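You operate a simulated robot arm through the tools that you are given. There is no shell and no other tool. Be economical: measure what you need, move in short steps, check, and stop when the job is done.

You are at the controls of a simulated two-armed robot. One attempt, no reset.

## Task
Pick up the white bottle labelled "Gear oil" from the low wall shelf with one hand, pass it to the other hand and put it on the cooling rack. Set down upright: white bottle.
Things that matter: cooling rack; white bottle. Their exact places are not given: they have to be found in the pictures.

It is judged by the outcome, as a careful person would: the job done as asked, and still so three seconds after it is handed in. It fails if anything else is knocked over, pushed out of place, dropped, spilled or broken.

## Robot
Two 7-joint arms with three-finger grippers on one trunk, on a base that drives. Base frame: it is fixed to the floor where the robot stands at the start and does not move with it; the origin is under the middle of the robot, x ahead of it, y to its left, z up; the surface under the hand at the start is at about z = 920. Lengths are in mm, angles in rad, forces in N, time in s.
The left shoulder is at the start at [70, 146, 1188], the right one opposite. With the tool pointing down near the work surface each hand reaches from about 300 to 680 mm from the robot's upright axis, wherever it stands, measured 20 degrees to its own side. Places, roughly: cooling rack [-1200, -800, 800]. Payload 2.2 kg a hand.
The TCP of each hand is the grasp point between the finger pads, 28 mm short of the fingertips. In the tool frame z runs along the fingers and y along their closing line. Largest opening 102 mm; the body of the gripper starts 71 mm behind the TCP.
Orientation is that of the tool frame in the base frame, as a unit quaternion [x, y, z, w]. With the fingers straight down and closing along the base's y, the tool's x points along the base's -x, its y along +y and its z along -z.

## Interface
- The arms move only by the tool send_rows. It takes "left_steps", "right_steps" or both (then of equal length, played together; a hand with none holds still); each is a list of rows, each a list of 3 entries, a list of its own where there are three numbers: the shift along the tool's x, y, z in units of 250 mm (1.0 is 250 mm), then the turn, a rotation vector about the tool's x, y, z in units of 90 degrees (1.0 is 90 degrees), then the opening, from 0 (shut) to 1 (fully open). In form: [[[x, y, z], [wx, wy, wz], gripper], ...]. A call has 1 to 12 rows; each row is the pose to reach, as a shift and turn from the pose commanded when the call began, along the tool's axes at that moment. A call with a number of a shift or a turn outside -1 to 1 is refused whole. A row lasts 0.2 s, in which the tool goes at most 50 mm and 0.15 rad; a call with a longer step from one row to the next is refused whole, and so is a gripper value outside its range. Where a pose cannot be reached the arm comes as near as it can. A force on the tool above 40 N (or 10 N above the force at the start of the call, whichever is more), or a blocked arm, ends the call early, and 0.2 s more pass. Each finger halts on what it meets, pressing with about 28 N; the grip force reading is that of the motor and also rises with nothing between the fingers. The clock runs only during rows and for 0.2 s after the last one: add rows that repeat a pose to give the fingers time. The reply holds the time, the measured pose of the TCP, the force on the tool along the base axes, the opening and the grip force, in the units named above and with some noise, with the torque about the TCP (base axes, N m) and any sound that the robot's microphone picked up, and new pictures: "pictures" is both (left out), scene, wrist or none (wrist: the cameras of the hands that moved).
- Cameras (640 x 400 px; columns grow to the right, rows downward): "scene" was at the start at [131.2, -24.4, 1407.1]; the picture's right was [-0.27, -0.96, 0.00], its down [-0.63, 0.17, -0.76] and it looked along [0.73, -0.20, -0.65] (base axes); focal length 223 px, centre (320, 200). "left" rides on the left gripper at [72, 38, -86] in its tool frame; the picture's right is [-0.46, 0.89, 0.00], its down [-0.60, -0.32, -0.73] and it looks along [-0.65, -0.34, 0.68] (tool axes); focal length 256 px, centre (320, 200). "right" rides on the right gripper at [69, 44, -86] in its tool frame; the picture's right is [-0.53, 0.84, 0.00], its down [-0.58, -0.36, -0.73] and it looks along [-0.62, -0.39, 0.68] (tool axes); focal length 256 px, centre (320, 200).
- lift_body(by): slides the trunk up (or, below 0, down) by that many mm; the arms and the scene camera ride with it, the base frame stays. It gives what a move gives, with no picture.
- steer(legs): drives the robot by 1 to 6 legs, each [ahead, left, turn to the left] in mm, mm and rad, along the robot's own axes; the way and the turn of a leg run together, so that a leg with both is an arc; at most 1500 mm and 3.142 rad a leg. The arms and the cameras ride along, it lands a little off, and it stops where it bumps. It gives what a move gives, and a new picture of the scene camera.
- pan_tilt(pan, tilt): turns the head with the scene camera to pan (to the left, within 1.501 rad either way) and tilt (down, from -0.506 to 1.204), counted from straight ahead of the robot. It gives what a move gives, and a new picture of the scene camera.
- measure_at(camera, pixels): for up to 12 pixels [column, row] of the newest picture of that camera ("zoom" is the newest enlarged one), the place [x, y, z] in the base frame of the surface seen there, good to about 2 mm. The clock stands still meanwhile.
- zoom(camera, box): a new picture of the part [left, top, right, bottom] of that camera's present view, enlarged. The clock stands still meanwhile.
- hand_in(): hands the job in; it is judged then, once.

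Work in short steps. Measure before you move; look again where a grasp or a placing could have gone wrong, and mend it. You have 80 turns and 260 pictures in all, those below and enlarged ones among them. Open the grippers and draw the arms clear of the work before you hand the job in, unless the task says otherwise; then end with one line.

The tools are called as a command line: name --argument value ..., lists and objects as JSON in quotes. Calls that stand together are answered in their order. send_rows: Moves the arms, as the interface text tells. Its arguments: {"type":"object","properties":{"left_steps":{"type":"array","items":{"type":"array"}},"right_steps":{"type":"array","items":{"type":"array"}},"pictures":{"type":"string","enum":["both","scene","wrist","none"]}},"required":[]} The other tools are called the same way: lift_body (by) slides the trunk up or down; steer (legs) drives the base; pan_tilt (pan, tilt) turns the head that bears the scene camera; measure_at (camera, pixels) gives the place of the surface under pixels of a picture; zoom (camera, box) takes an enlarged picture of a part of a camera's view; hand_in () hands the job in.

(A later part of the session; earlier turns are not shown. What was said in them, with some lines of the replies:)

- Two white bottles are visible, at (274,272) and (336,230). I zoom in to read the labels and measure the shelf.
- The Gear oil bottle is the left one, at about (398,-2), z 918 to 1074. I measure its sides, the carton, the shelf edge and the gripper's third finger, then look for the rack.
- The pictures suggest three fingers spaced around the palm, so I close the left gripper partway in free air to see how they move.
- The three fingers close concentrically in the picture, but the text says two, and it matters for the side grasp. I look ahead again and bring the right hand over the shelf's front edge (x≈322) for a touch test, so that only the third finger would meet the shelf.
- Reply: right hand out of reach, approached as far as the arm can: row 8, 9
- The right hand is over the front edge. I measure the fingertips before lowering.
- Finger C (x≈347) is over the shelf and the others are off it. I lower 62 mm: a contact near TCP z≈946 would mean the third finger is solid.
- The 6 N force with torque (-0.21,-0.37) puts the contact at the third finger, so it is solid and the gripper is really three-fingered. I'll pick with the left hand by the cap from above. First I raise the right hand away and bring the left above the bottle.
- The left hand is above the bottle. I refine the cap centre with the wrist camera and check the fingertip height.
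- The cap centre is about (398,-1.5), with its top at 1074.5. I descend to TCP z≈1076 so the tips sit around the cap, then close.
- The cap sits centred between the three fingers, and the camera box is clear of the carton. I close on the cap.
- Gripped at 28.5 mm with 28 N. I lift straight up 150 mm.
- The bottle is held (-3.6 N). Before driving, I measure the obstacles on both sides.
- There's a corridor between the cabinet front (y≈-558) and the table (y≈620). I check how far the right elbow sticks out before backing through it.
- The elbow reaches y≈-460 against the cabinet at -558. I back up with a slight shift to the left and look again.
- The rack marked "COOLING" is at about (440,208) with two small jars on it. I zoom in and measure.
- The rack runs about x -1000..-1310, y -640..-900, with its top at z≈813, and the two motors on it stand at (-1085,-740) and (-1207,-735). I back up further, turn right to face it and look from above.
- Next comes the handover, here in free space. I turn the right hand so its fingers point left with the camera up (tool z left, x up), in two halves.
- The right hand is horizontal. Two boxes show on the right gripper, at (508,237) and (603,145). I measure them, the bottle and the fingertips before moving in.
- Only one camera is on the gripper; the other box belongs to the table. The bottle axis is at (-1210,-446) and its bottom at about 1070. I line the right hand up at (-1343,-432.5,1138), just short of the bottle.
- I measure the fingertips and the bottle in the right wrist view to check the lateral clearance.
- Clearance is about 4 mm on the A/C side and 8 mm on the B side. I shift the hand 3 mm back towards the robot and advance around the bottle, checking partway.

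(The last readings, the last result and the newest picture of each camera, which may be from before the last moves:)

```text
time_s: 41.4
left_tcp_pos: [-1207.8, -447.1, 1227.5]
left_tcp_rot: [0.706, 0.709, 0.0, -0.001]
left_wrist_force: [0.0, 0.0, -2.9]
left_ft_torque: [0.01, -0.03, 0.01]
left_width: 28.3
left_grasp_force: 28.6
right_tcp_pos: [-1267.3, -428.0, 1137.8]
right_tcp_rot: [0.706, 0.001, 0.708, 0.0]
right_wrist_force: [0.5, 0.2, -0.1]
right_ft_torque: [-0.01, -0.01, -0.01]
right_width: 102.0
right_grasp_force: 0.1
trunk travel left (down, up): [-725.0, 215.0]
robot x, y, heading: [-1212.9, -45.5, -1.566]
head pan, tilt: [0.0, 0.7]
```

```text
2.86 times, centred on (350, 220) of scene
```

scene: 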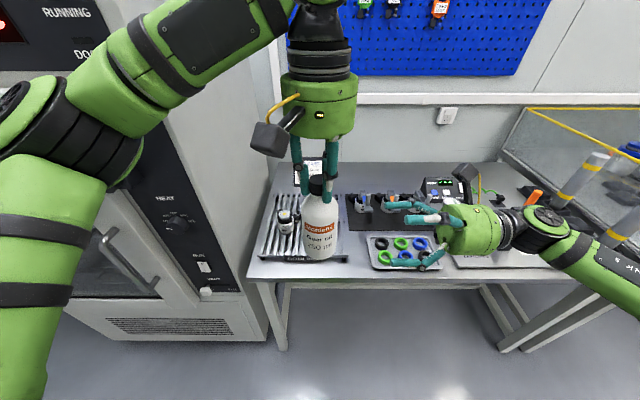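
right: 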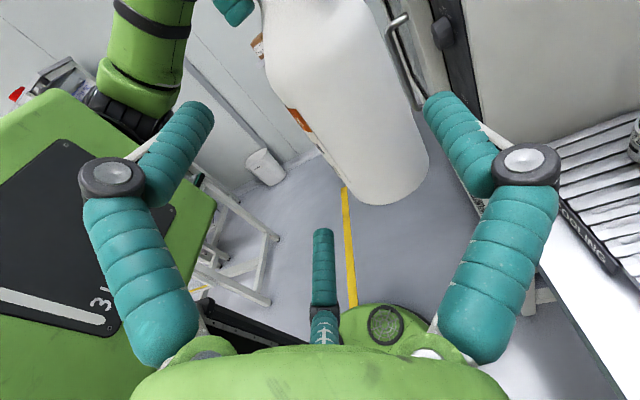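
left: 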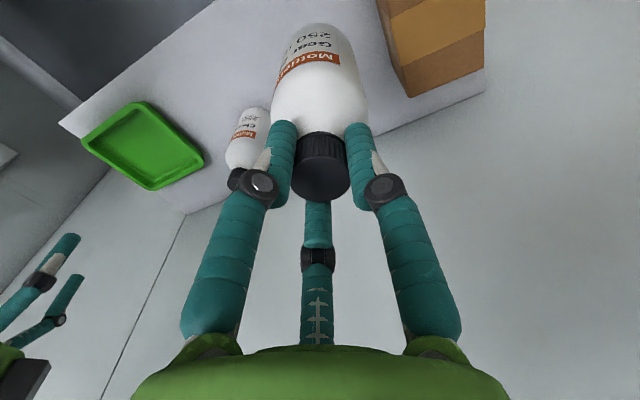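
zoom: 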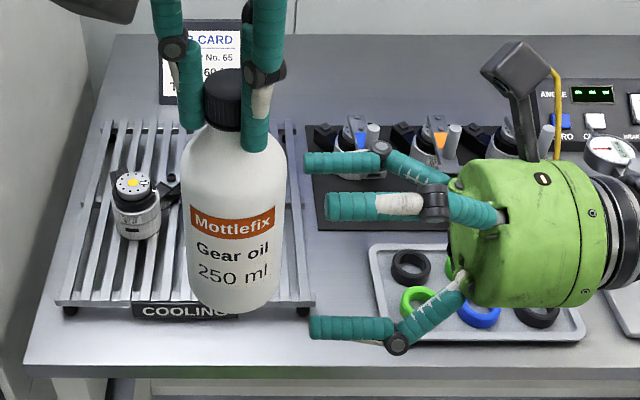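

The fingers straddle the bottle cleanly. I tilt the hand 10° downward for clearance at placing, lower it 5 mm, and advance the remaining 55 mm.

send_rows --right_steps '[[[-0.01, 0, 0], [0, -0.06, 0], 1], [[-0.02, 0, 0.02], [0, -0.111, 0], 1], [[-0.02, 0, 0.1], [0, -0.111, 0], 1], [[-0.02, 0, 0.17], [0, -0.111, 0], 1], [[-0.02, 0, 0.22], [0, -0.111, 0], 1], [[-0.02, 0, 0.22], [0, -0.111, 0], 1]]' --pictures "wrist"

zoom --camera "scene" --box '[240, 150, 420, 290]'

```text
time_s: 42.8
left_tcp_pos: [-1208.5, -446.3, 1227.3]
left_tcp_rot: [0.705, 0.709, 0.001, -0.001]
left_wrist_force: [-0.5, -1.0, -0.9]
left_ft_torque: [0.0, -0.01, 0.02]
left_width: 28.2
left_grasp_force: 28.3
right_tcp_pos: [-1211.5, -429.5, 1133.2]
right_tcp_rot: [0.765, 0.001, 0.644, 0.0]
right_wrist_force: [1.4, 0.0, 0.6]
right_ft_torque: [-0.03, 0.01, -0.03]
right_width: 102.0
right_grasp_force: 0.0
trunk travel left (down, up): [-725.0, 215.0]
robot x, y, heading: [-1214.9, -45.3, -1.566]
head pan, tilt: [0.0, 0.7]
```

right: 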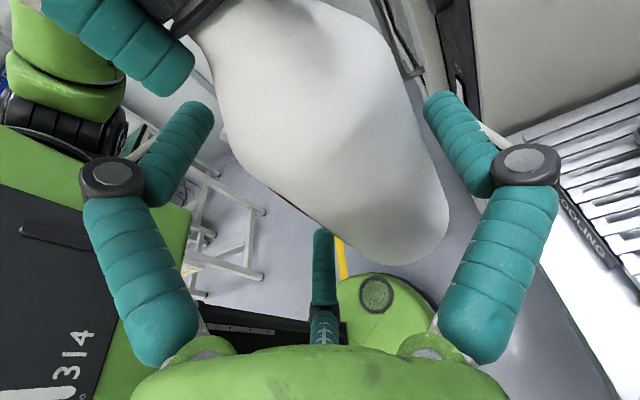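

```text
2.86 times, centred on (330, 220) of scene
```

zoom: 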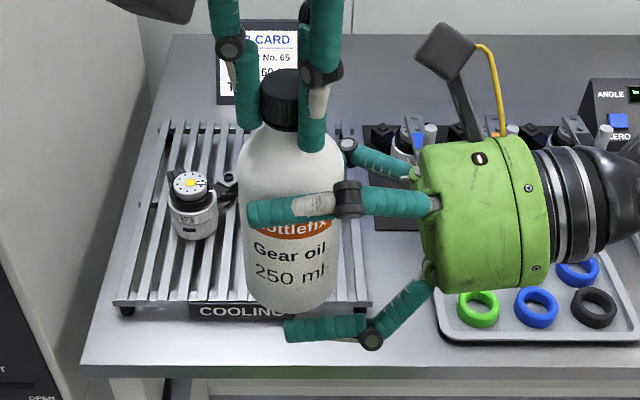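

The bottle sits inside the right fingers. I close the right gripper gently and watch the forces.

send_rows --right_steps '[[[0, 0, 0], [0, 0, 0], 0.9], [[0, 0, 0], [0, 0, 0], 0.85], [[0, 0, 0], [0, 0, 0], 0.8], [[0, 0, 0], [0, 0, 0], 0.7], [[0, 0, 0], [0, 0, 0], 0.5], [[0, 0, 0], [0, 0, 0], 0.4], [[0, 0, 0], [0, 0, 0], 0.4]]' --pictures "wrist"

zoom --camera "scene" --box '[240, 150, 420, 290]'

```text
time_s: 44.4
left_tcp_pos: [-1208.2, -445.0, 1227.1]
left_tcp_rot: [0.705, 0.709, 0.002, 0.0]
left_wrist_force: [8.8, 17.1, -3.8]
left_ft_torque: [0.52, -0.65, 0.07]
left_width: 28.5
left_grasp_force: 28.1
right_tcp_pos: [-1212.3, -429.2, 1132.5]
right_tcp_rot: [0.766, -0.001, 0.643, -0.001]
right_wrist_force: [-8.9, -17.6, 1.1]
right_ft_torque: [1.17, -0.22, -0.31]
right_width: 83.8
right_grasp_force: 27.8
trunk travel left (down, up): [-725.0, 215.0]
robot x, y, heading: [-1215.0, -50.7, -1.563]
head pan, tilt: [0.0, 0.7]
```

right: 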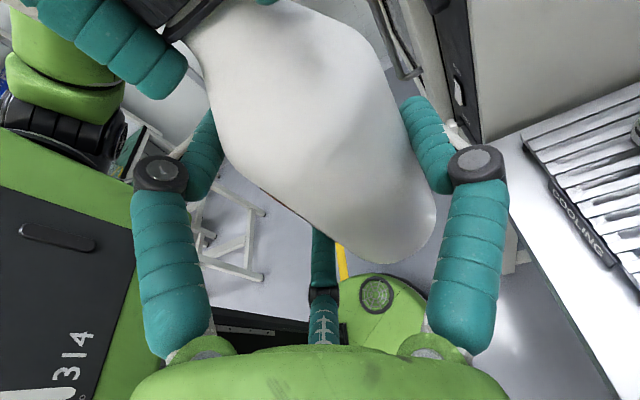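

```text
2.86 times, centred on (330, 220) of scene
```

zoom: 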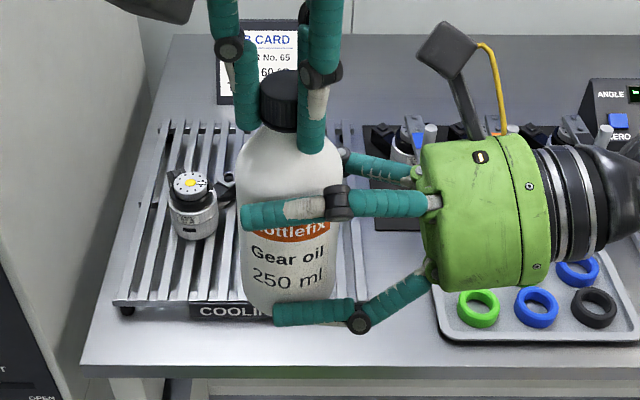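

Closed at 83.8 mm as predicted, but the hands push against each other (17 N along y, 9 N along x). I shift the right hand about 3 mm ahead and 1 mm back to relax that.

send_rows --right_steps '[[[0, 0.006, -0.002], [0, 0, 0], 0.3], [[0, 0.012, -0.004], [0, 0, 0], 0.3], [[0, 0.012, -0.004], [0, 0, 0], 0.3]]' --pictures "none"

```text
time_s: 45.2
left_tcp_pos: [-1209.5, -445.5, 1227.3]
left_tcp_rot: [0.706, 0.708, 0.0, -0.002]
left_wrist_force: [0.3, 13.2, -7.0]
left_ft_torque: [0.21, -0.1, 0.06]
left_width: 28.9
left_grasp_force: 28.3
right_tcp_pos: [-1213.5, -432.0, 1132.7]
right_tcp_rot: [0.766, 0.002, 0.643, -0.002]
right_wrist_force: [-1.1, -13.9, 3.6]
right_ft_torque: [0.98, 0.01, -0.12]
right_width: 83.3
right_grasp_force: 28.0
trunk travel left (down, up): [-725.0, 215.0]
robot x, y, heading: [-1214.0, -46.8, -1.563]
head pan, tilt: [0.0, 0.7]
```

The x force is gone and y is still 13 N. I shift 3 mm more ahead.

send_rows --right_steps '[[[0, 0.008, 0], [0, 0, 0], 0.3], [[0, 0.016, 0], [0, 0, 0], 0.3], [[0, 0.016, 0], [0, 0, 0], 0.3]]' --pictures "none"

```text
time_s: 46.0
left_tcp_pos: [-1208.5, -447.1, 1228.3]
left_tcp_rot: [0.705, 0.71, 0.0, 0.0]
left_wrist_force: [0.8, -1.7, -2.1]
left_ft_torque: [-0.55, -0.09, -0.04]
left_width: 28.8
left_grasp_force: 28.3
right_tcp_pos: [-1213.7, -433.8, 1132.6]
right_tcp_rot: [0.766, 0.003, 0.643, -0.003]
right_wrist_force: [0.3, 0.7, -0.3]
right_ft_torque: [0.46, 0.1, 0.04]
right_width: 82.7
right_grasp_force: 27.9
trunk travel left (down, up): [-725.0, 215.0]
robot x, y, heading: [-1212.6, -47.1, -1.566]
head pan, tilt: [0.0, 0.7]
```

The forces are relaxed. I open the left hand on the cap and raise it clear.

send_rows --left_steps '[[[0, 0, 0], [0, 0, 0], 0.4], [[0, 0, 0], [0, 0, 0], 0.6], [[0, 0, 0], [0, 0, 0], 0.6], [[0, 0, -0.1], [0, 0, 0], 0.6], [[0, 0, -0.25], [0, 0, 0], 0.6], [[0, 0, -0.4], [0, 0, 0], 0.6], [[0, 0, -0.55], [0, 0, 0], 0.6]]' --right_steps '[[[0, 0, 0], [0, 0, 0], 0.3], [[0, 0, 0], [0, 0, 0], 0.3], [[0, 0, 0], [0, 0, 0], 0.3], [[0, 0, 0], [0, 0, 0], 0.3], [[0, 0, 0], [0, 0, 0], 0.3], [[0, 0, 0], [0, 0, 0], 0.3], [[0, 0, 0], [0, 0, 0], 0.3]]' --pictures "both"

zoom --camera "scene" --box '[240, 150, 420, 290]'

```text
time_s: 47.6
left_tcp_pos: [-1211.4, -441.9, 1367.6]
left_tcp_rot: [0.705, 0.709, -0.001, 0.002]
left_wrist_force: [-0.7, 0.3, -0.2]
left_ft_torque: [-0.05, -0.01, -0.01]
left_width: 61.3
left_grasp_force: 0.1
right_tcp_pos: [-1215.5, -433.0, 1133.9]
right_tcp_rot: [0.765, 0.003, 0.644, -0.001]
right_wrist_force: [0.3, 0.4, 0.1]
right_ft_torque: [-0.02, 0.01, -0.07]
right_width: 81.7
right_grasp_force: 28.2
trunk travel left (down, up): [-725.0, 215.0]
robot x, y, heading: [-1208.7, -52.7, -1.561]
head pan, tilt: [0.0, 0.7]
```

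scene: 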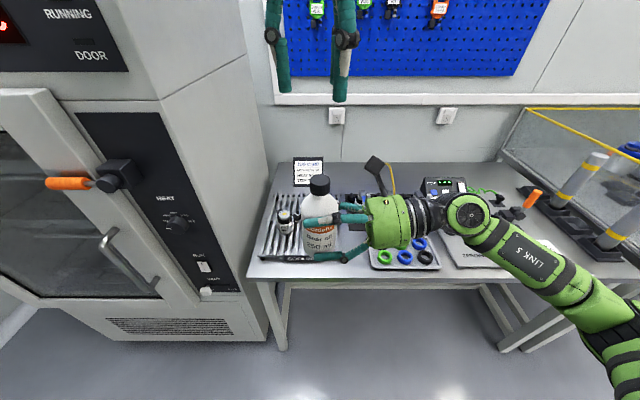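
right: 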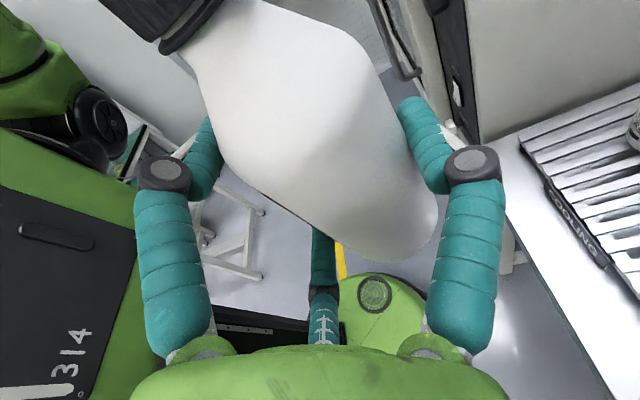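
left: 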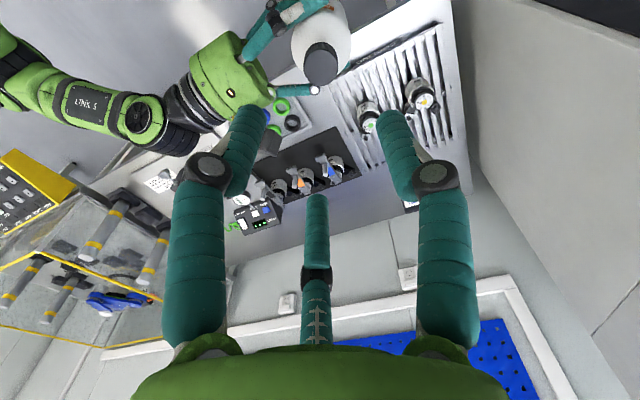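

```text
2.86 times, centred on (330, 220) of scene
```

zoom: 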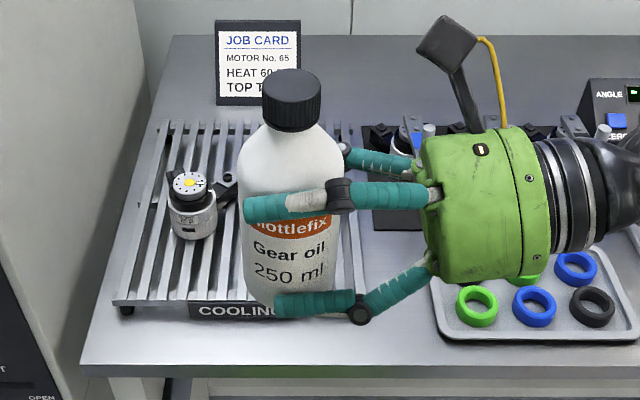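

The bottle is now held by the right hand alone. I measure the bottle for lean and map the rack with both the left wrist camera and the scene camera.

measure_at --camera "zoom" --pixels '[[265, 95], [320, 95], [292, 120], [240, 180], [250, 285], [290, 270], [338, 170], [334, 245]]'

zoom --camera "left" --box '[300, 0, 500, 170]'

measure_at --camera "left" --pixels '[[365, 108], [420, 85], [423, 100], [440, 35], [462, 170], [385, 68], [345, 80], [370, 135], [325, 78]]'

```text
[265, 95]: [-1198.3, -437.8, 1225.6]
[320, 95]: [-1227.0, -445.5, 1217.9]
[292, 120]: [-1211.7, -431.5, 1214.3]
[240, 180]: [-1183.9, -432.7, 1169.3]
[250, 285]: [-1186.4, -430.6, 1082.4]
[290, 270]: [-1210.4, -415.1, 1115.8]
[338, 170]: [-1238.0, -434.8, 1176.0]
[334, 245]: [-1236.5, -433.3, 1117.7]
```

```text
2.35 times, centred on (400, 85) of left
```

zoom: 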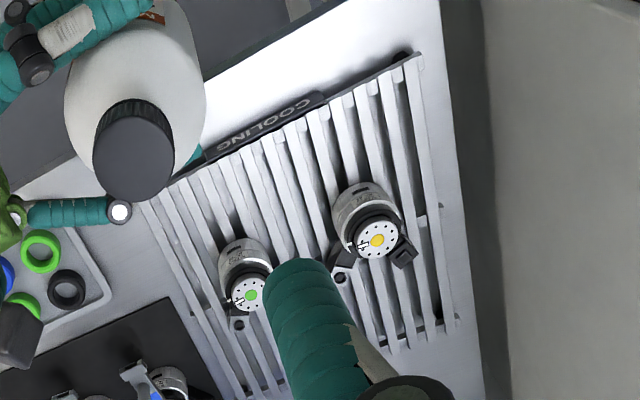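

```text
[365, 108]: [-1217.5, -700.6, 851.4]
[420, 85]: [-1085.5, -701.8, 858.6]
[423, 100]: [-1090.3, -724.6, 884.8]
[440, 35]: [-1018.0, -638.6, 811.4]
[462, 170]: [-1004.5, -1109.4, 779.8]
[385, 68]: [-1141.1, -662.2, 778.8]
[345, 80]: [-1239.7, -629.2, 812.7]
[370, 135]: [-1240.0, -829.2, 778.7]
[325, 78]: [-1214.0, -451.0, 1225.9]
```

The bottle is upright (edges at x≈-1184..-1238 both high and low). The front-right corner of the rack looks free, so I measure its right ribs, front edge and the green-dot motor.

measure_at --camera "zoom" --pixels '[[150, 207], [168, 187], [176, 198], [195, 300], [215, 360], [222, 270], [240, 240], [250, 293], [247, 245], [225, 330], [205, 195], [240, 140]]'

measure_at --camera "scene" --pixels '[[346, 258], [340, 240], [340, 205], [300, 258], [285, 215], [268, 200], [352, 240], [372, 240]]'

```text
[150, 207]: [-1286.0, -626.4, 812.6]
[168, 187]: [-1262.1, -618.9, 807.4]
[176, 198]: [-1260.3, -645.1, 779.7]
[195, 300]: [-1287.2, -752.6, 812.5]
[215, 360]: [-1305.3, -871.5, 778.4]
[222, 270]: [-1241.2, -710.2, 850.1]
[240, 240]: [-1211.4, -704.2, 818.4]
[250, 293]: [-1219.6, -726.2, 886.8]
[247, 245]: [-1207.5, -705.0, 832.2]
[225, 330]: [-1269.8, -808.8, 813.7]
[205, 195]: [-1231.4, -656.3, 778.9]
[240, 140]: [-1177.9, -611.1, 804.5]
```

```text
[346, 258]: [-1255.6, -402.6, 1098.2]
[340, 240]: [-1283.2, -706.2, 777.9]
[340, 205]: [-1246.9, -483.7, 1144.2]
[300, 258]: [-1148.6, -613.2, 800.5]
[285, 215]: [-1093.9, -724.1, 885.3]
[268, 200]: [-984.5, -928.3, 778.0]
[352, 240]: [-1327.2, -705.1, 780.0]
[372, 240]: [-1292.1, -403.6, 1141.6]
```

The rack front edge is at y≈-615, its right edge at x≈-1288, and motor 2 is at (-1216,-729) with r≈25. The spot (-1150,-655) between and in front of the motors is about 45 mm clear of both. I turn the right hand 45° so it points ahead-left, and push it 65 mm ahead.

send_rows --right_steps '[[[0, 0.04, 0], [-0.08, 0, 0.0141], 0.3], [[0, 0.08, 0], [-0.16, 0, 0.0282], 0.3], [[0, 0.12, 0], [-0.24, 0, 0.0423], 0.3], [[0, 0.16, 0], [-0.32, 0, 0.0564], 0.3], [[0, 0.2, 0], [-0.4, 0, 0.0705], 0.3], [[0, 0.26, 0], [-0.4924, 0, 0.0868], 0.3], [[0, 0.26, 0], [-0.4924, 0, 0.0868], 0.3]]' --pictures "both"

```text
time_s: 49.2
left_tcp_pos: [-1209.9, -445.2, 1365.7]
left_tcp_rot: [0.705, 0.709, 0.0, 0.0]
left_wrist_force: [0.2, -0.7, -0.6]
left_ft_torque: [-0.02, 0.01, -0.01]
left_width: 60.9
left_grasp_force: 0.0
right_tcp_pos: [-1213.9, -501.7, 1134.1]
right_tcp_rot: [0.707, -0.293, 0.595, 0.245]
right_wrist_force: [0.2, 0.4, 0.1]
right_ft_torque: [-0.02, -0.04, 0.0]
right_width: 81.5
right_grasp_force: 28.4
trunk travel left (down, up): [-725.0, 215.0]
robot x, y, heading: [-1211.3, -47.2, -1.565]
head pan, tilt: [0.0, 0.7]
```

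scene: 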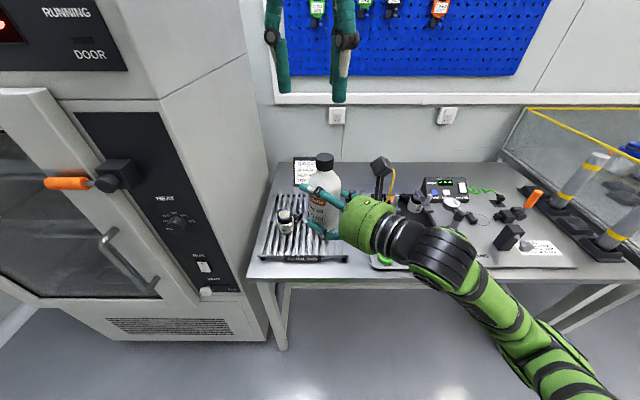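
right: 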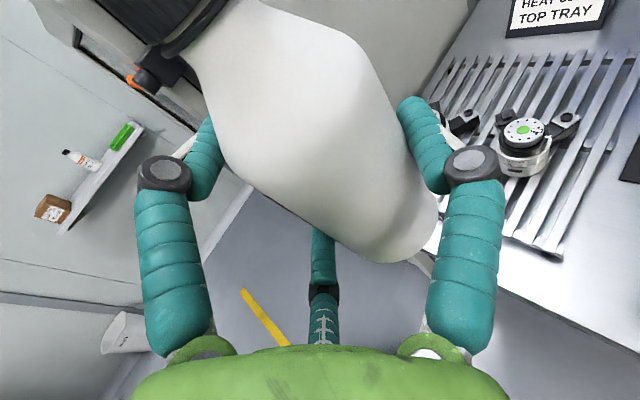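

The pose holds with the bottle upright. I zoom on the bottle to find its exact place relative to the hand, and check the left arm and cabinet clearance by panning left.

zoom --camera "scene" --box '[260, 140, 400, 270]'

measure_at --camera "scene" --pixels '[[317, 160], [332, 160], [324, 155], [324, 166], [310, 185], [340, 185], [325, 195]]'

pan_tilt --pan 1.0 --tilt 0.3

```text
3.08 times, centred on (330, 205) of scene
```

zoom: 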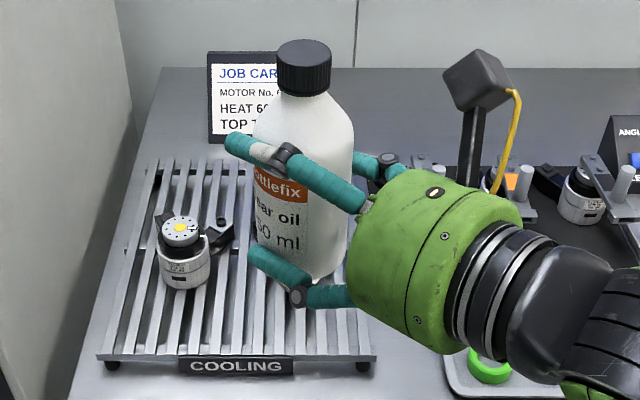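

```text
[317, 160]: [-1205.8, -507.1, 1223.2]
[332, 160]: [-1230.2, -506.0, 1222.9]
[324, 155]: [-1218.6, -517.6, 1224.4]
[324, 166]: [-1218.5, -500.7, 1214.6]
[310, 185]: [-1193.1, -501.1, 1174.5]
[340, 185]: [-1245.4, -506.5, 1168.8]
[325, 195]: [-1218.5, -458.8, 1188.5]
```

```text
time_s: 50.5
left_tcp_pos: [-1209.1, -446.5, 1366.3]
left_tcp_rot: [0.705, 0.71, 0.001, 0.0]
left_wrist_force: [-0.2, -1.1, 1.1]
left_ft_torque: [0.0, 0.04, 0.01]
left_width: 61.1
left_grasp_force: 0.0
right_tcp_pos: [-1212.0, -501.0, 1132.6]
right_tcp_rot: [0.709, -0.292, 0.594, 0.245]
right_wrist_force: [0.1, -0.3, -0.3]
right_ft_torque: [0.0, -0.03, 0.0]
right_width: 81.5
right_grasp_force: 28.1
trunk travel left (down, up): [-725.0, 215.0]
robot x, y, heading: [-1209.6, -45.0, -1.561]
head pan, tilt: [1.0, 0.3]
```

scene: 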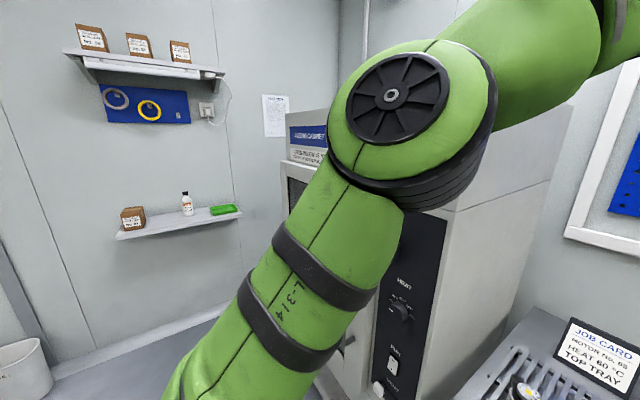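

The bottle axis is at about (-1219,-512). The target (-1150,-655) needs about 143 mm ahead and 69 mm left. I measure the left elbow against the cabinet before driving.

measure_at --camera "scene" --pixels '[[410, 95], [350, 130], [330, 280], [430, 170], [250, 330], [500, 200], [340, 350], [300, 150]]'

```text
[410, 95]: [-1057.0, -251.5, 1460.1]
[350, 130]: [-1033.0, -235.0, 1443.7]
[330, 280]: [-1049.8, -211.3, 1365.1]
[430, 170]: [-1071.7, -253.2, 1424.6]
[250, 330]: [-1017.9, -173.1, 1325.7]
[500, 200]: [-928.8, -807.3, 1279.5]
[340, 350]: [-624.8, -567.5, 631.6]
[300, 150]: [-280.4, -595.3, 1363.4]
```

There's ample clearance. I face the head forward and drive to the target at the present height.

pan_tilt --pan 0.0 --tilt 0.75

steer --legs '[[143, 69, 0]]'

```text
time_s: 51.7
left_tcp_pos: [-1208.6, -445.5, 1366.0]
left_tcp_rot: [0.706, 0.709, 0.001, 0.0]
left_wrist_force: [-0.3, -1.3, -0.4]
left_ft_torque: [0.01, 0.0, 0.0]
left_width: 61.3
left_grasp_force: 0.2
right_tcp_pos: [-1213.2, -501.3, 1133.7]
right_tcp_rot: [0.708, -0.291, 0.595, 0.244]
right_wrist_force: [-0.1, 0.5, 0.1]
right_ft_torque: [0.08, -0.02, 0.02]
right_width: 81.8
right_grasp_force: 27.8
trunk travel left (down, up): [-725.0, 215.0]
robot x, y, heading: [-1211.6, -50.0, -1.56]
head pan, tilt: [0.0, 0.75]
```

scene: 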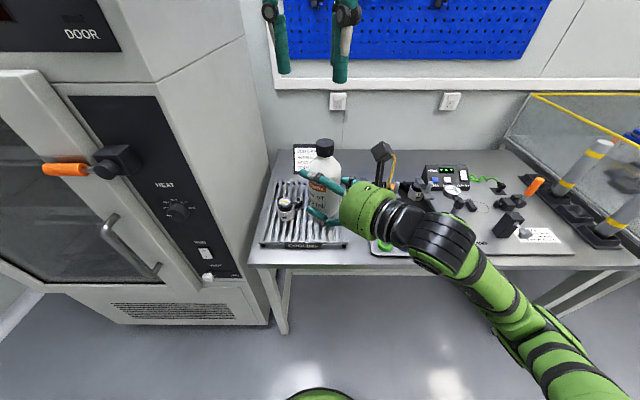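

```text
time_s: 53.1
left_tcp_pos: [-1141.1, -586.1, 1366.4]
left_tcp_rot: [0.705, 0.709, -0.001, 0.001]
left_wrist_force: [-0.3, 0.5, 1.0]
left_ft_torque: [0.01, -0.01, -0.02]
left_width: 61.0
left_grasp_force: 0.1
right_tcp_pos: [-1144.9, -640.2, 1133.9]
right_tcp_rot: [0.708, -0.29, 0.596, 0.244]
right_wrist_force: [-1.2, 0.4, -2.9]
right_ft_torque: [0.03, -0.03, -0.01]
right_width: 81.4
right_grasp_force: 28.1
trunk travel left (down, up): [-725.0, 215.0]
robot x, y, heading: [-1143.6, -189.4, -1.565]
head pan, tilt: [0.0, 0.75]
```

scene: 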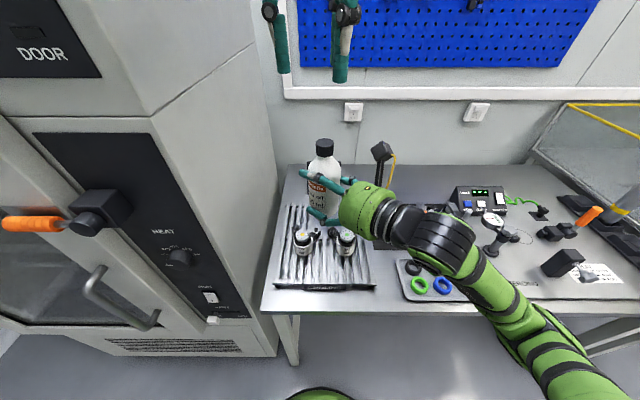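

The bottle axis should now be at about (-1150,-651). Before lowering the trunk I check the arm's height profile and the rack from here.

zoom --camera "scene" --box '[260, 130, 420, 300]'

measure_at --camera "scene" --pixels '[[440, 240], [500, 310], [560, 375], [520, 350], [465, 285], [303, 237], [346, 237], [348, 255], [324, 145], [324, 290], [320, 280], [400, 255]]'

```text
2.35 times, centred on (340, 215) of scene
```

zoom: 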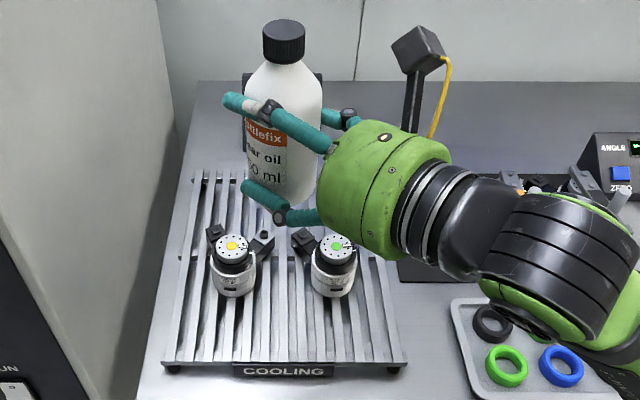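

```text
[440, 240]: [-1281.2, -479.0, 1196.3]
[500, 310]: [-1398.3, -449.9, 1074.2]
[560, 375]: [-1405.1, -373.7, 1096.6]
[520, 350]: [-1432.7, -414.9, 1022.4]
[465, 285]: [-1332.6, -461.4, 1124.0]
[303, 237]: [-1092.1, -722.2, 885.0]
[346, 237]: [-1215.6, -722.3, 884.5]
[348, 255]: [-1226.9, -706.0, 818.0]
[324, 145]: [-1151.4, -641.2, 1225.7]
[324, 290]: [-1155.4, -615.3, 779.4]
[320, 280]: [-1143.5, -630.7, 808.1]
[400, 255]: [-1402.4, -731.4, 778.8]
```

The clearance is fine: the elbow stays about 75 mm outside the table edge. I lower the trunk 220 mm, leaving the bottle about 37 mm above the rack, and look.

lift_body --by -220

pan_tilt --pan 0.0 --tilt 0.7

zoom --camera "scene" --box '[240, 120, 440, 310]'

```text
time_s: 55.5
left_tcp_pos: [-1140.0, -587.5, 1146.6]
left_tcp_rot: [0.705, 0.709, 0.001, 0.0]
left_wrist_force: [-0.2, -0.4, -0.3]
left_ft_torque: [-0.05, 0.02, -0.02]
left_width: 61.6
left_grasp_force: 0.1
right_tcp_pos: [-1144.3, -643.7, 912.9]
right_tcp_rot: [0.708, -0.292, 0.594, 0.245]
right_wrist_force: [-0.5, 1.3, -2.0]
right_ft_torque: [0.03, -0.02, 0.03]
right_width: 81.6
right_grasp_force: 27.3
trunk travel left (down, up): [-505.0, 435.0]
robot x, y, heading: [-1146.3, -188.8, -1.566]
head pan, tilt: [0.0, 0.75]
```

```text
time_s: 56.1
left_tcp_pos: [-1139.8, -586.4, 1146.1]
left_tcp_rot: [0.705, 0.71, -0.001, -0.001]
left_wrist_force: [0.4, 0.5, 0.3]
left_ft_torque: [-0.01, -0.04, 0.0]
left_width: 61.1
left_grasp_force: 0.1
right_tcp_pos: [-1142.7, -642.0, 913.6]
right_tcp_rot: [0.709, -0.291, 0.594, 0.244]
right_wrist_force: [-0.3, -0.2, -3.1]
right_ft_torque: [0.03, 0.02, 0.01]
right_width: 81.5
right_grasp_force: 28.2
trunk travel left (down, up): [-505.0, 435.0]
robot x, y, heading: [-1142.2, -189.6, -1.562]
head pan, tilt: [0.0, 0.7]
```

scene: 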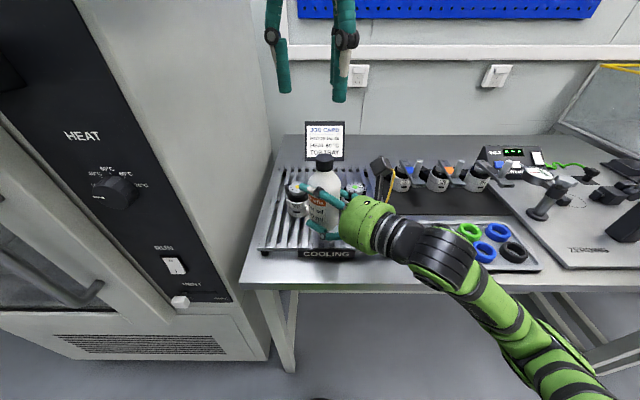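

```text
2.11 times, centred on (340, 215) of scene
```

zoom: 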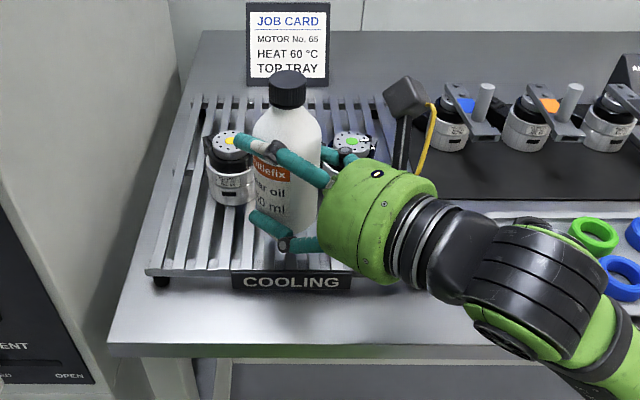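

The fingers are clear of both motors. I move 8 mm further onto the rack and 22 mm down, leaving about 15 mm.

send_rows --right_steps '[[[0.004, 0.0226, 0.022], [0, 0, 0], 0.3], [[-0.04, 0.0226, 0.03], [0, 0, 0], 0.3], [[-0.0827, 0.0226, 0.0373], [0, 0, 0], 0.3], [[-0.0827, 0.0226, 0.0373], [0, 0, 0], 0.3]]' --pictures "both"

zoom --camera "scene" --box '[260, 140, 400, 270]'

measure_at --camera "zoom" --pixels '[[300, 75], [280, 75], [325, 75], [300, 95], [290, 345], [260, 290], [220, 320], [330, 290], [355, 200], [215, 190], [300, 330], [260, 250]]'

```text
time_s: 57.1
left_tcp_pos: [-1140.0, -588.0, 1145.4]
left_tcp_rot: [0.704, 0.71, 0.0, 0.0]
left_wrist_force: [0.1, -0.5, -0.2]
left_ft_torque: [0.01, 0.01, 0.0]
left_width: 61.3
left_grasp_force: 0.1
right_tcp_pos: [-1143.1, -651.5, 891.9]
right_tcp_rot: [0.708, -0.29, 0.596, 0.244]
right_wrist_force: [0.9, 1.1, -3.0]
right_ft_torque: [0.02, 0.0, 0.0]
right_width: 81.4
right_grasp_force: 27.8
trunk travel left (down, up): [-505.0, 435.0]
robot x, y, heading: [-1145.1, -190.8, -1.564]
head pan, tilt: [0.0, 0.7]
```

scene: 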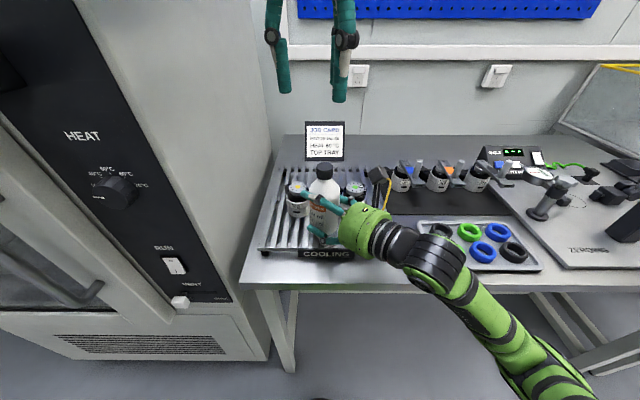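
right: 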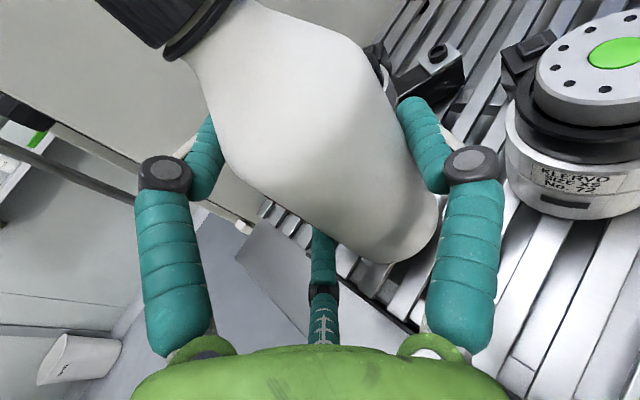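

```text
3.08 times, centred on (330, 205) of scene
```

zoom: 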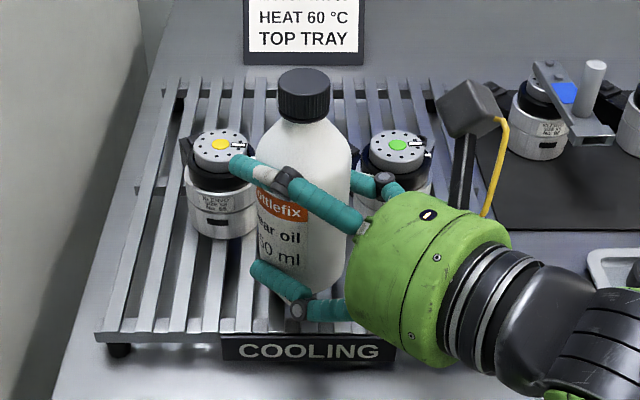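

```text
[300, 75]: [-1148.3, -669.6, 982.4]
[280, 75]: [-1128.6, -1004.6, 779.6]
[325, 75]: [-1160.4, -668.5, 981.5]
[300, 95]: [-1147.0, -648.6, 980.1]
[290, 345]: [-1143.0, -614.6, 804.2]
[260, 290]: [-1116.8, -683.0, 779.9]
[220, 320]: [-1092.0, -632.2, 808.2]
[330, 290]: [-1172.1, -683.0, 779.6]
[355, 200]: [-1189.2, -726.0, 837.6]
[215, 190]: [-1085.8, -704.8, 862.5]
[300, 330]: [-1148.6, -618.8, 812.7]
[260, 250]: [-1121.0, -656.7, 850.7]
```

The cap top is at 982, so the bottle bottom is at about 826, 13.5 mm above the rack (812.5), at (-1149,-661). I lower 14 mm in small steps, watching the force.

send_rows --right_steps '[[[-0.02, 0, 0.0035], [0, 0, 0], 0.3], [[-0.0394, 0, 0.007], [0, 0, 0], 0.3], [[-0.0473, 0, 0.0083], [0, 0, 0], 0.3], [[-0.0552, 0, 0.0097], [0, 0, 0], 0.3], [[-0.0552, 0, 0.0097], [0, 0, 0], 0.3]]' --pictures "wrist"

zoom --camera "scene" --box '[260, 140, 400, 270]'

```text
time_s: 58.3
left_tcp_pos: [-1139.2, -586.9, 1147.7]
left_tcp_rot: [0.705, 0.71, 0.0, 0.0]
left_wrist_force: [-0.6, -0.2, 0.3]
left_ft_torque: [-0.04, -0.01, -0.01]
left_width: 61.3
left_grasp_force: 0.0
right_tcp_pos: [-1142.7, -651.5, 878.5]
right_tcp_rot: [0.708, -0.29, 0.596, 0.245]
right_wrist_force: [-0.6, -0.7, 2.8]
right_ft_torque: [0.08, -0.02, 0.03]
right_width: 81.4
right_grasp_force: 28.0
trunk travel left (down, up): [-505.0, 435.0]
robot x, y, heading: [-1141.9, -189.6, -1.562]
head pan, tilt: [0.0, 0.7]
```

right: 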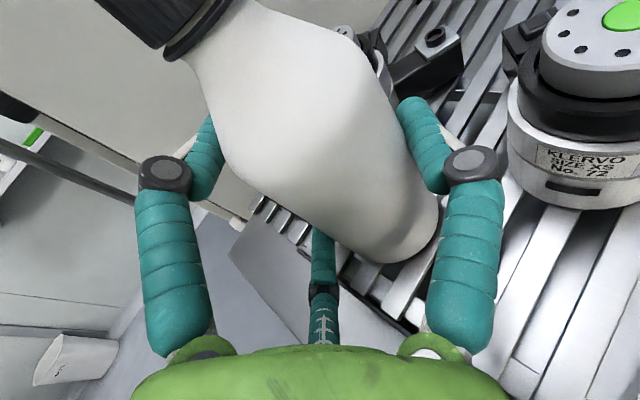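

```text
3.08 times, centred on (330, 205) of scene
```

zoom: 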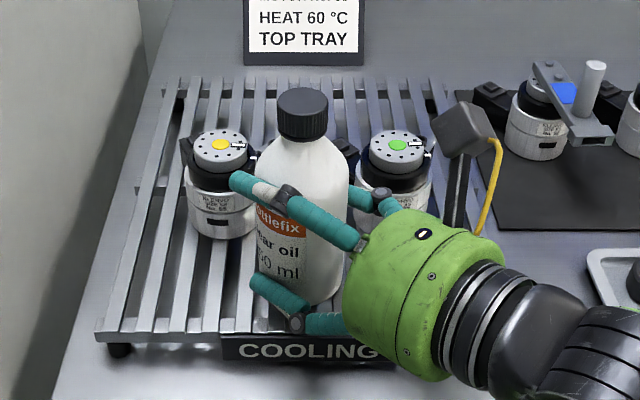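

The force went from -3 to +2.8 N, so the bottle rests on the rack. I open the fingers a little at a time.

send_rows --right_steps '[[[0, 0, 0], [0, 0, 0], 0.8], [[0, 0, 0], [0, 0, 0], 0.82], [[0, 0, 0], [0, 0, 0], 0.85], [[0, 0, 0], [0, 0, 0], 0.89], [[0, 0, 0], [0, 0, 0], 0.93], [[0, 0, 0], [0, 0, 0], 0.97]]' --pictures "wrist"

zoom --camera "scene" --box '[260, 140, 400, 270]'

measure_at --camera "zoom" --pixels '[[300, 95], [300, 110], [300, 210], [275, 275], [275, 190], [330, 210]]'

```text
time_s: 59.7
left_tcp_pos: [-1139.4, -588.1, 1146.3]
left_tcp_rot: [0.705, 0.71, 0.0, 0.0]
left_wrist_force: [0.1, -0.5, 0.0]
left_ft_torque: [-0.01, 0.0, 0.02]
left_width: 61.1
left_grasp_force: 0.0
right_tcp_pos: [-1142.4, -650.2, 876.9]
right_tcp_rot: [0.709, -0.29, 0.595, 0.243]
right_wrist_force: [-0.1, -0.1, -0.5]
right_ft_torque: [-0.01, 0.0, 0.0]
right_width: 99.0
right_grasp_force: 0.1
trunk travel left (down, up): [-505.0, 435.0]
robot x, y, heading: [-1144.8, -188.6, -1.568]
head pan, tilt: [0.0, 0.7]
```

right: 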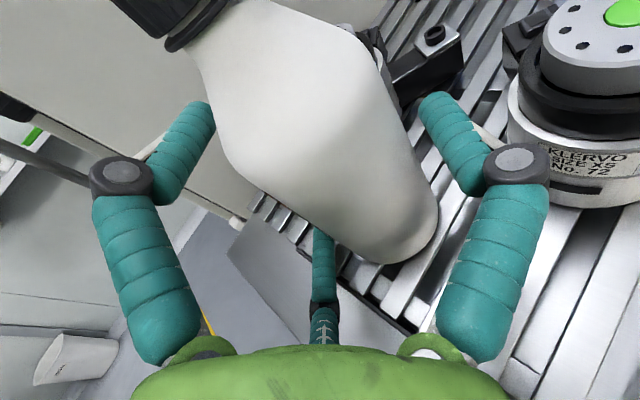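

```text
3.08 times, centred on (330, 205) of scene
```

zoom: 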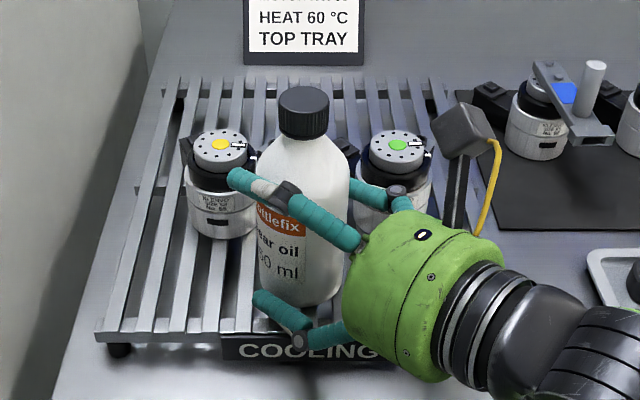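

```text
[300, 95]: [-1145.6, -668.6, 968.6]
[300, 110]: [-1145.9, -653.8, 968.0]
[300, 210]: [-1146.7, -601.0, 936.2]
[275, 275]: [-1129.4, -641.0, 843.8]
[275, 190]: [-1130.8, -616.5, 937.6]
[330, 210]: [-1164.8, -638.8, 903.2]
```

The bottle stands on its own with its cap at 968.5, and the fingers are open. The A/C side is the closer one, so I nudge the hand 4 mm away from it and retreat straight back along the fingers.

send_rows --right_steps '[[[0, -0.008, 0], [0, 0, 0], 1], [[0, -0.016, 0], [0, 0, 0], 1], [[0, -0.016, -0.08], [0, 0, 0], 1], [[0, -0.016, -0.18], [0, 0, 0], 1], [[0, -0.016, -0.3], [0, 0, 0], 1], [[0, -0.016, -0.42], [0, 0, 0], 1]]' --pictures "both"

zoom --camera "scene" --box '[260, 140, 400, 270]'

```text
time_s: 61.1
left_tcp_pos: [-1139.1, -587.7, 1146.3]
left_tcp_rot: [0.706, 0.709, 0.0, 0.0]
left_wrist_force: [-0.4, 0.1, -0.2]
left_ft_torque: [0.04, 0.0, 0.01]
left_width: 61.1
left_grasp_force: 0.0
right_tcp_pos: [-1209.0, -639.0, 879.2]
right_tcp_rot: [0.708, -0.291, 0.595, 0.244]
right_wrist_force: [-0.7, 0.3, 0.0]
right_ft_torque: [0.01, -0.03, 0.03]
right_width: 102.2
right_grasp_force: 0.1
right hand out of reach, approached as far as the arm can: row 4, 5, 6
trunk travel left (down, up): [-505.0, 435.0]
robot x, y, heading: [-1138.5, -190.3, -1.559]
head pan, tilt: [0.0, 0.7]
```

scene: 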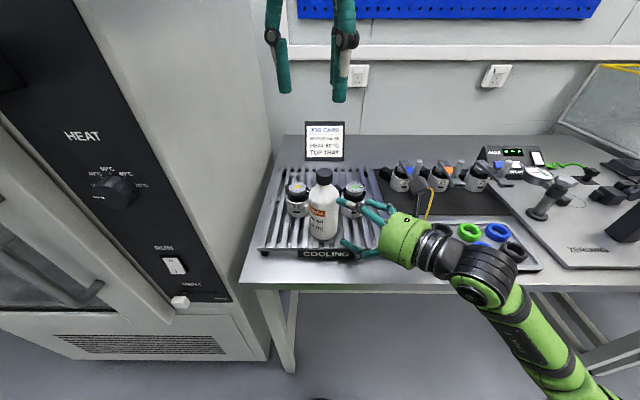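
right: 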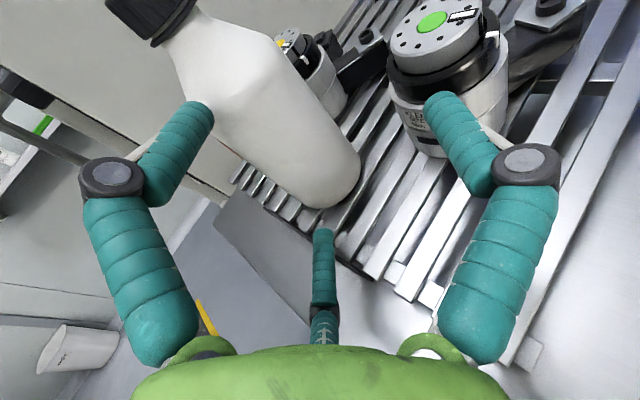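

```text
3.08 times, centred on (330, 205) of scene
```

zoom: 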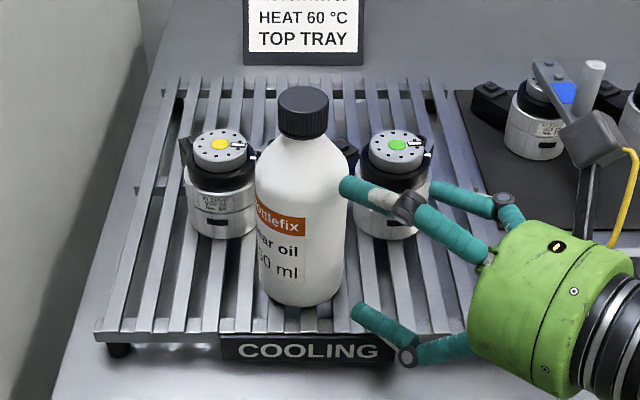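

The arm hit its reach limit and drifted right, and the B finger is now close to motor 2. Nothing is touching (forces ~0). Driving the base straight back, slightly right, moves every finger away from both the bottle and the motor.

steer --legs '[[-250, -20, 0]]'

zoom --camera "scene" --box '[240, 110, 420, 240]'

```text
time_s: 62.9
left_tcp_pos: [-1161.9, -340.4, 1145.7]
left_tcp_rot: [0.705, 0.709, -0.001, -0.001]
left_wrist_force: [0.1, 0.1, 0.0]
left_ft_torque: [0.0, 0.01, -0.02]
left_width: 60.9
left_grasp_force: 0.0
right_tcp_pos: [-1231.5, -393.3, 880.5]
right_tcp_rot: [0.708, -0.291, 0.595, 0.244]
right_wrist_force: [-0.2, -0.7, 0.7]
right_ft_torque: [-0.01, -0.03, -0.05]
right_width: 101.8
right_grasp_force: 0.0
trunk travel left (down, up): [-505.0, 435.0]
robot x, y, heading: [-1161.9, 58.3, -1.562]
head pan, tilt: [0.0, 0.7]
```

scene: 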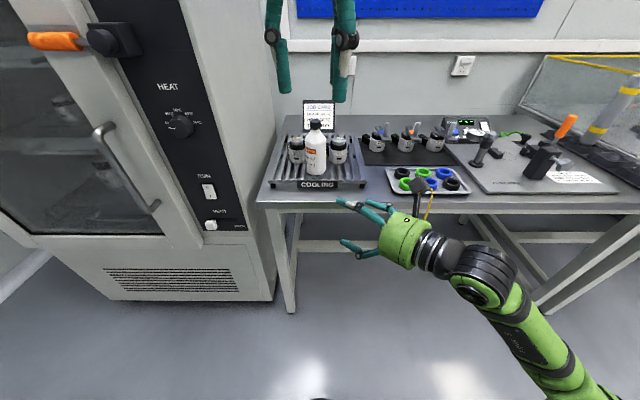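

```text
3.08 times, centred on (330, 175) of scene
```

zoom: 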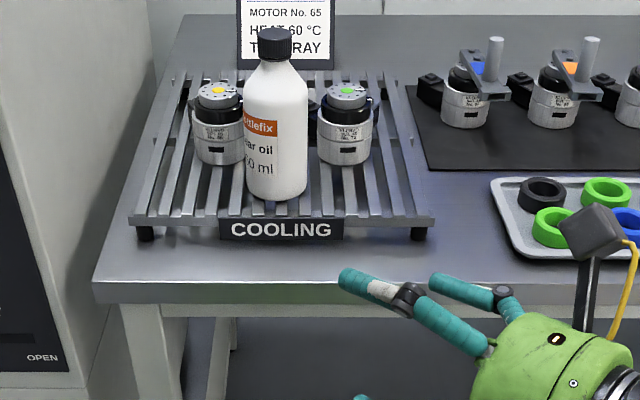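

The bottle stands upright on the rack and both hands are clear. A last check that the bottle and motor 2 are where they were.

measure_at --camera "zoom" --pixels '[[346, 90], [346, 150], [218, 90], [275, 32], [246, 150], [306, 150], [249, 90], [302, 90]]'

```text
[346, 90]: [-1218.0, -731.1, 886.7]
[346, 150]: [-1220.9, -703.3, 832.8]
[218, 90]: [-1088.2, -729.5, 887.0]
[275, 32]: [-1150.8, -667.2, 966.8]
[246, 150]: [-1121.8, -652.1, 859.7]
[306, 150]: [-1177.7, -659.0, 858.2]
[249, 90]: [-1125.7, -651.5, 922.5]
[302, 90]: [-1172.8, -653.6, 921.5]
```

The bottle is vertical (axis x≈-1149 both at mid-height and at the top), and the motors haven't moved. I hand in.

hand_in

```text
The job is handed in.
```

The "Gear oil" bottle is standing upright on the cooling rack: the left hand picked it up, passed it to the right hand, and the right hand set it down. Nothing else was seen to move, and both hands are open and clear.
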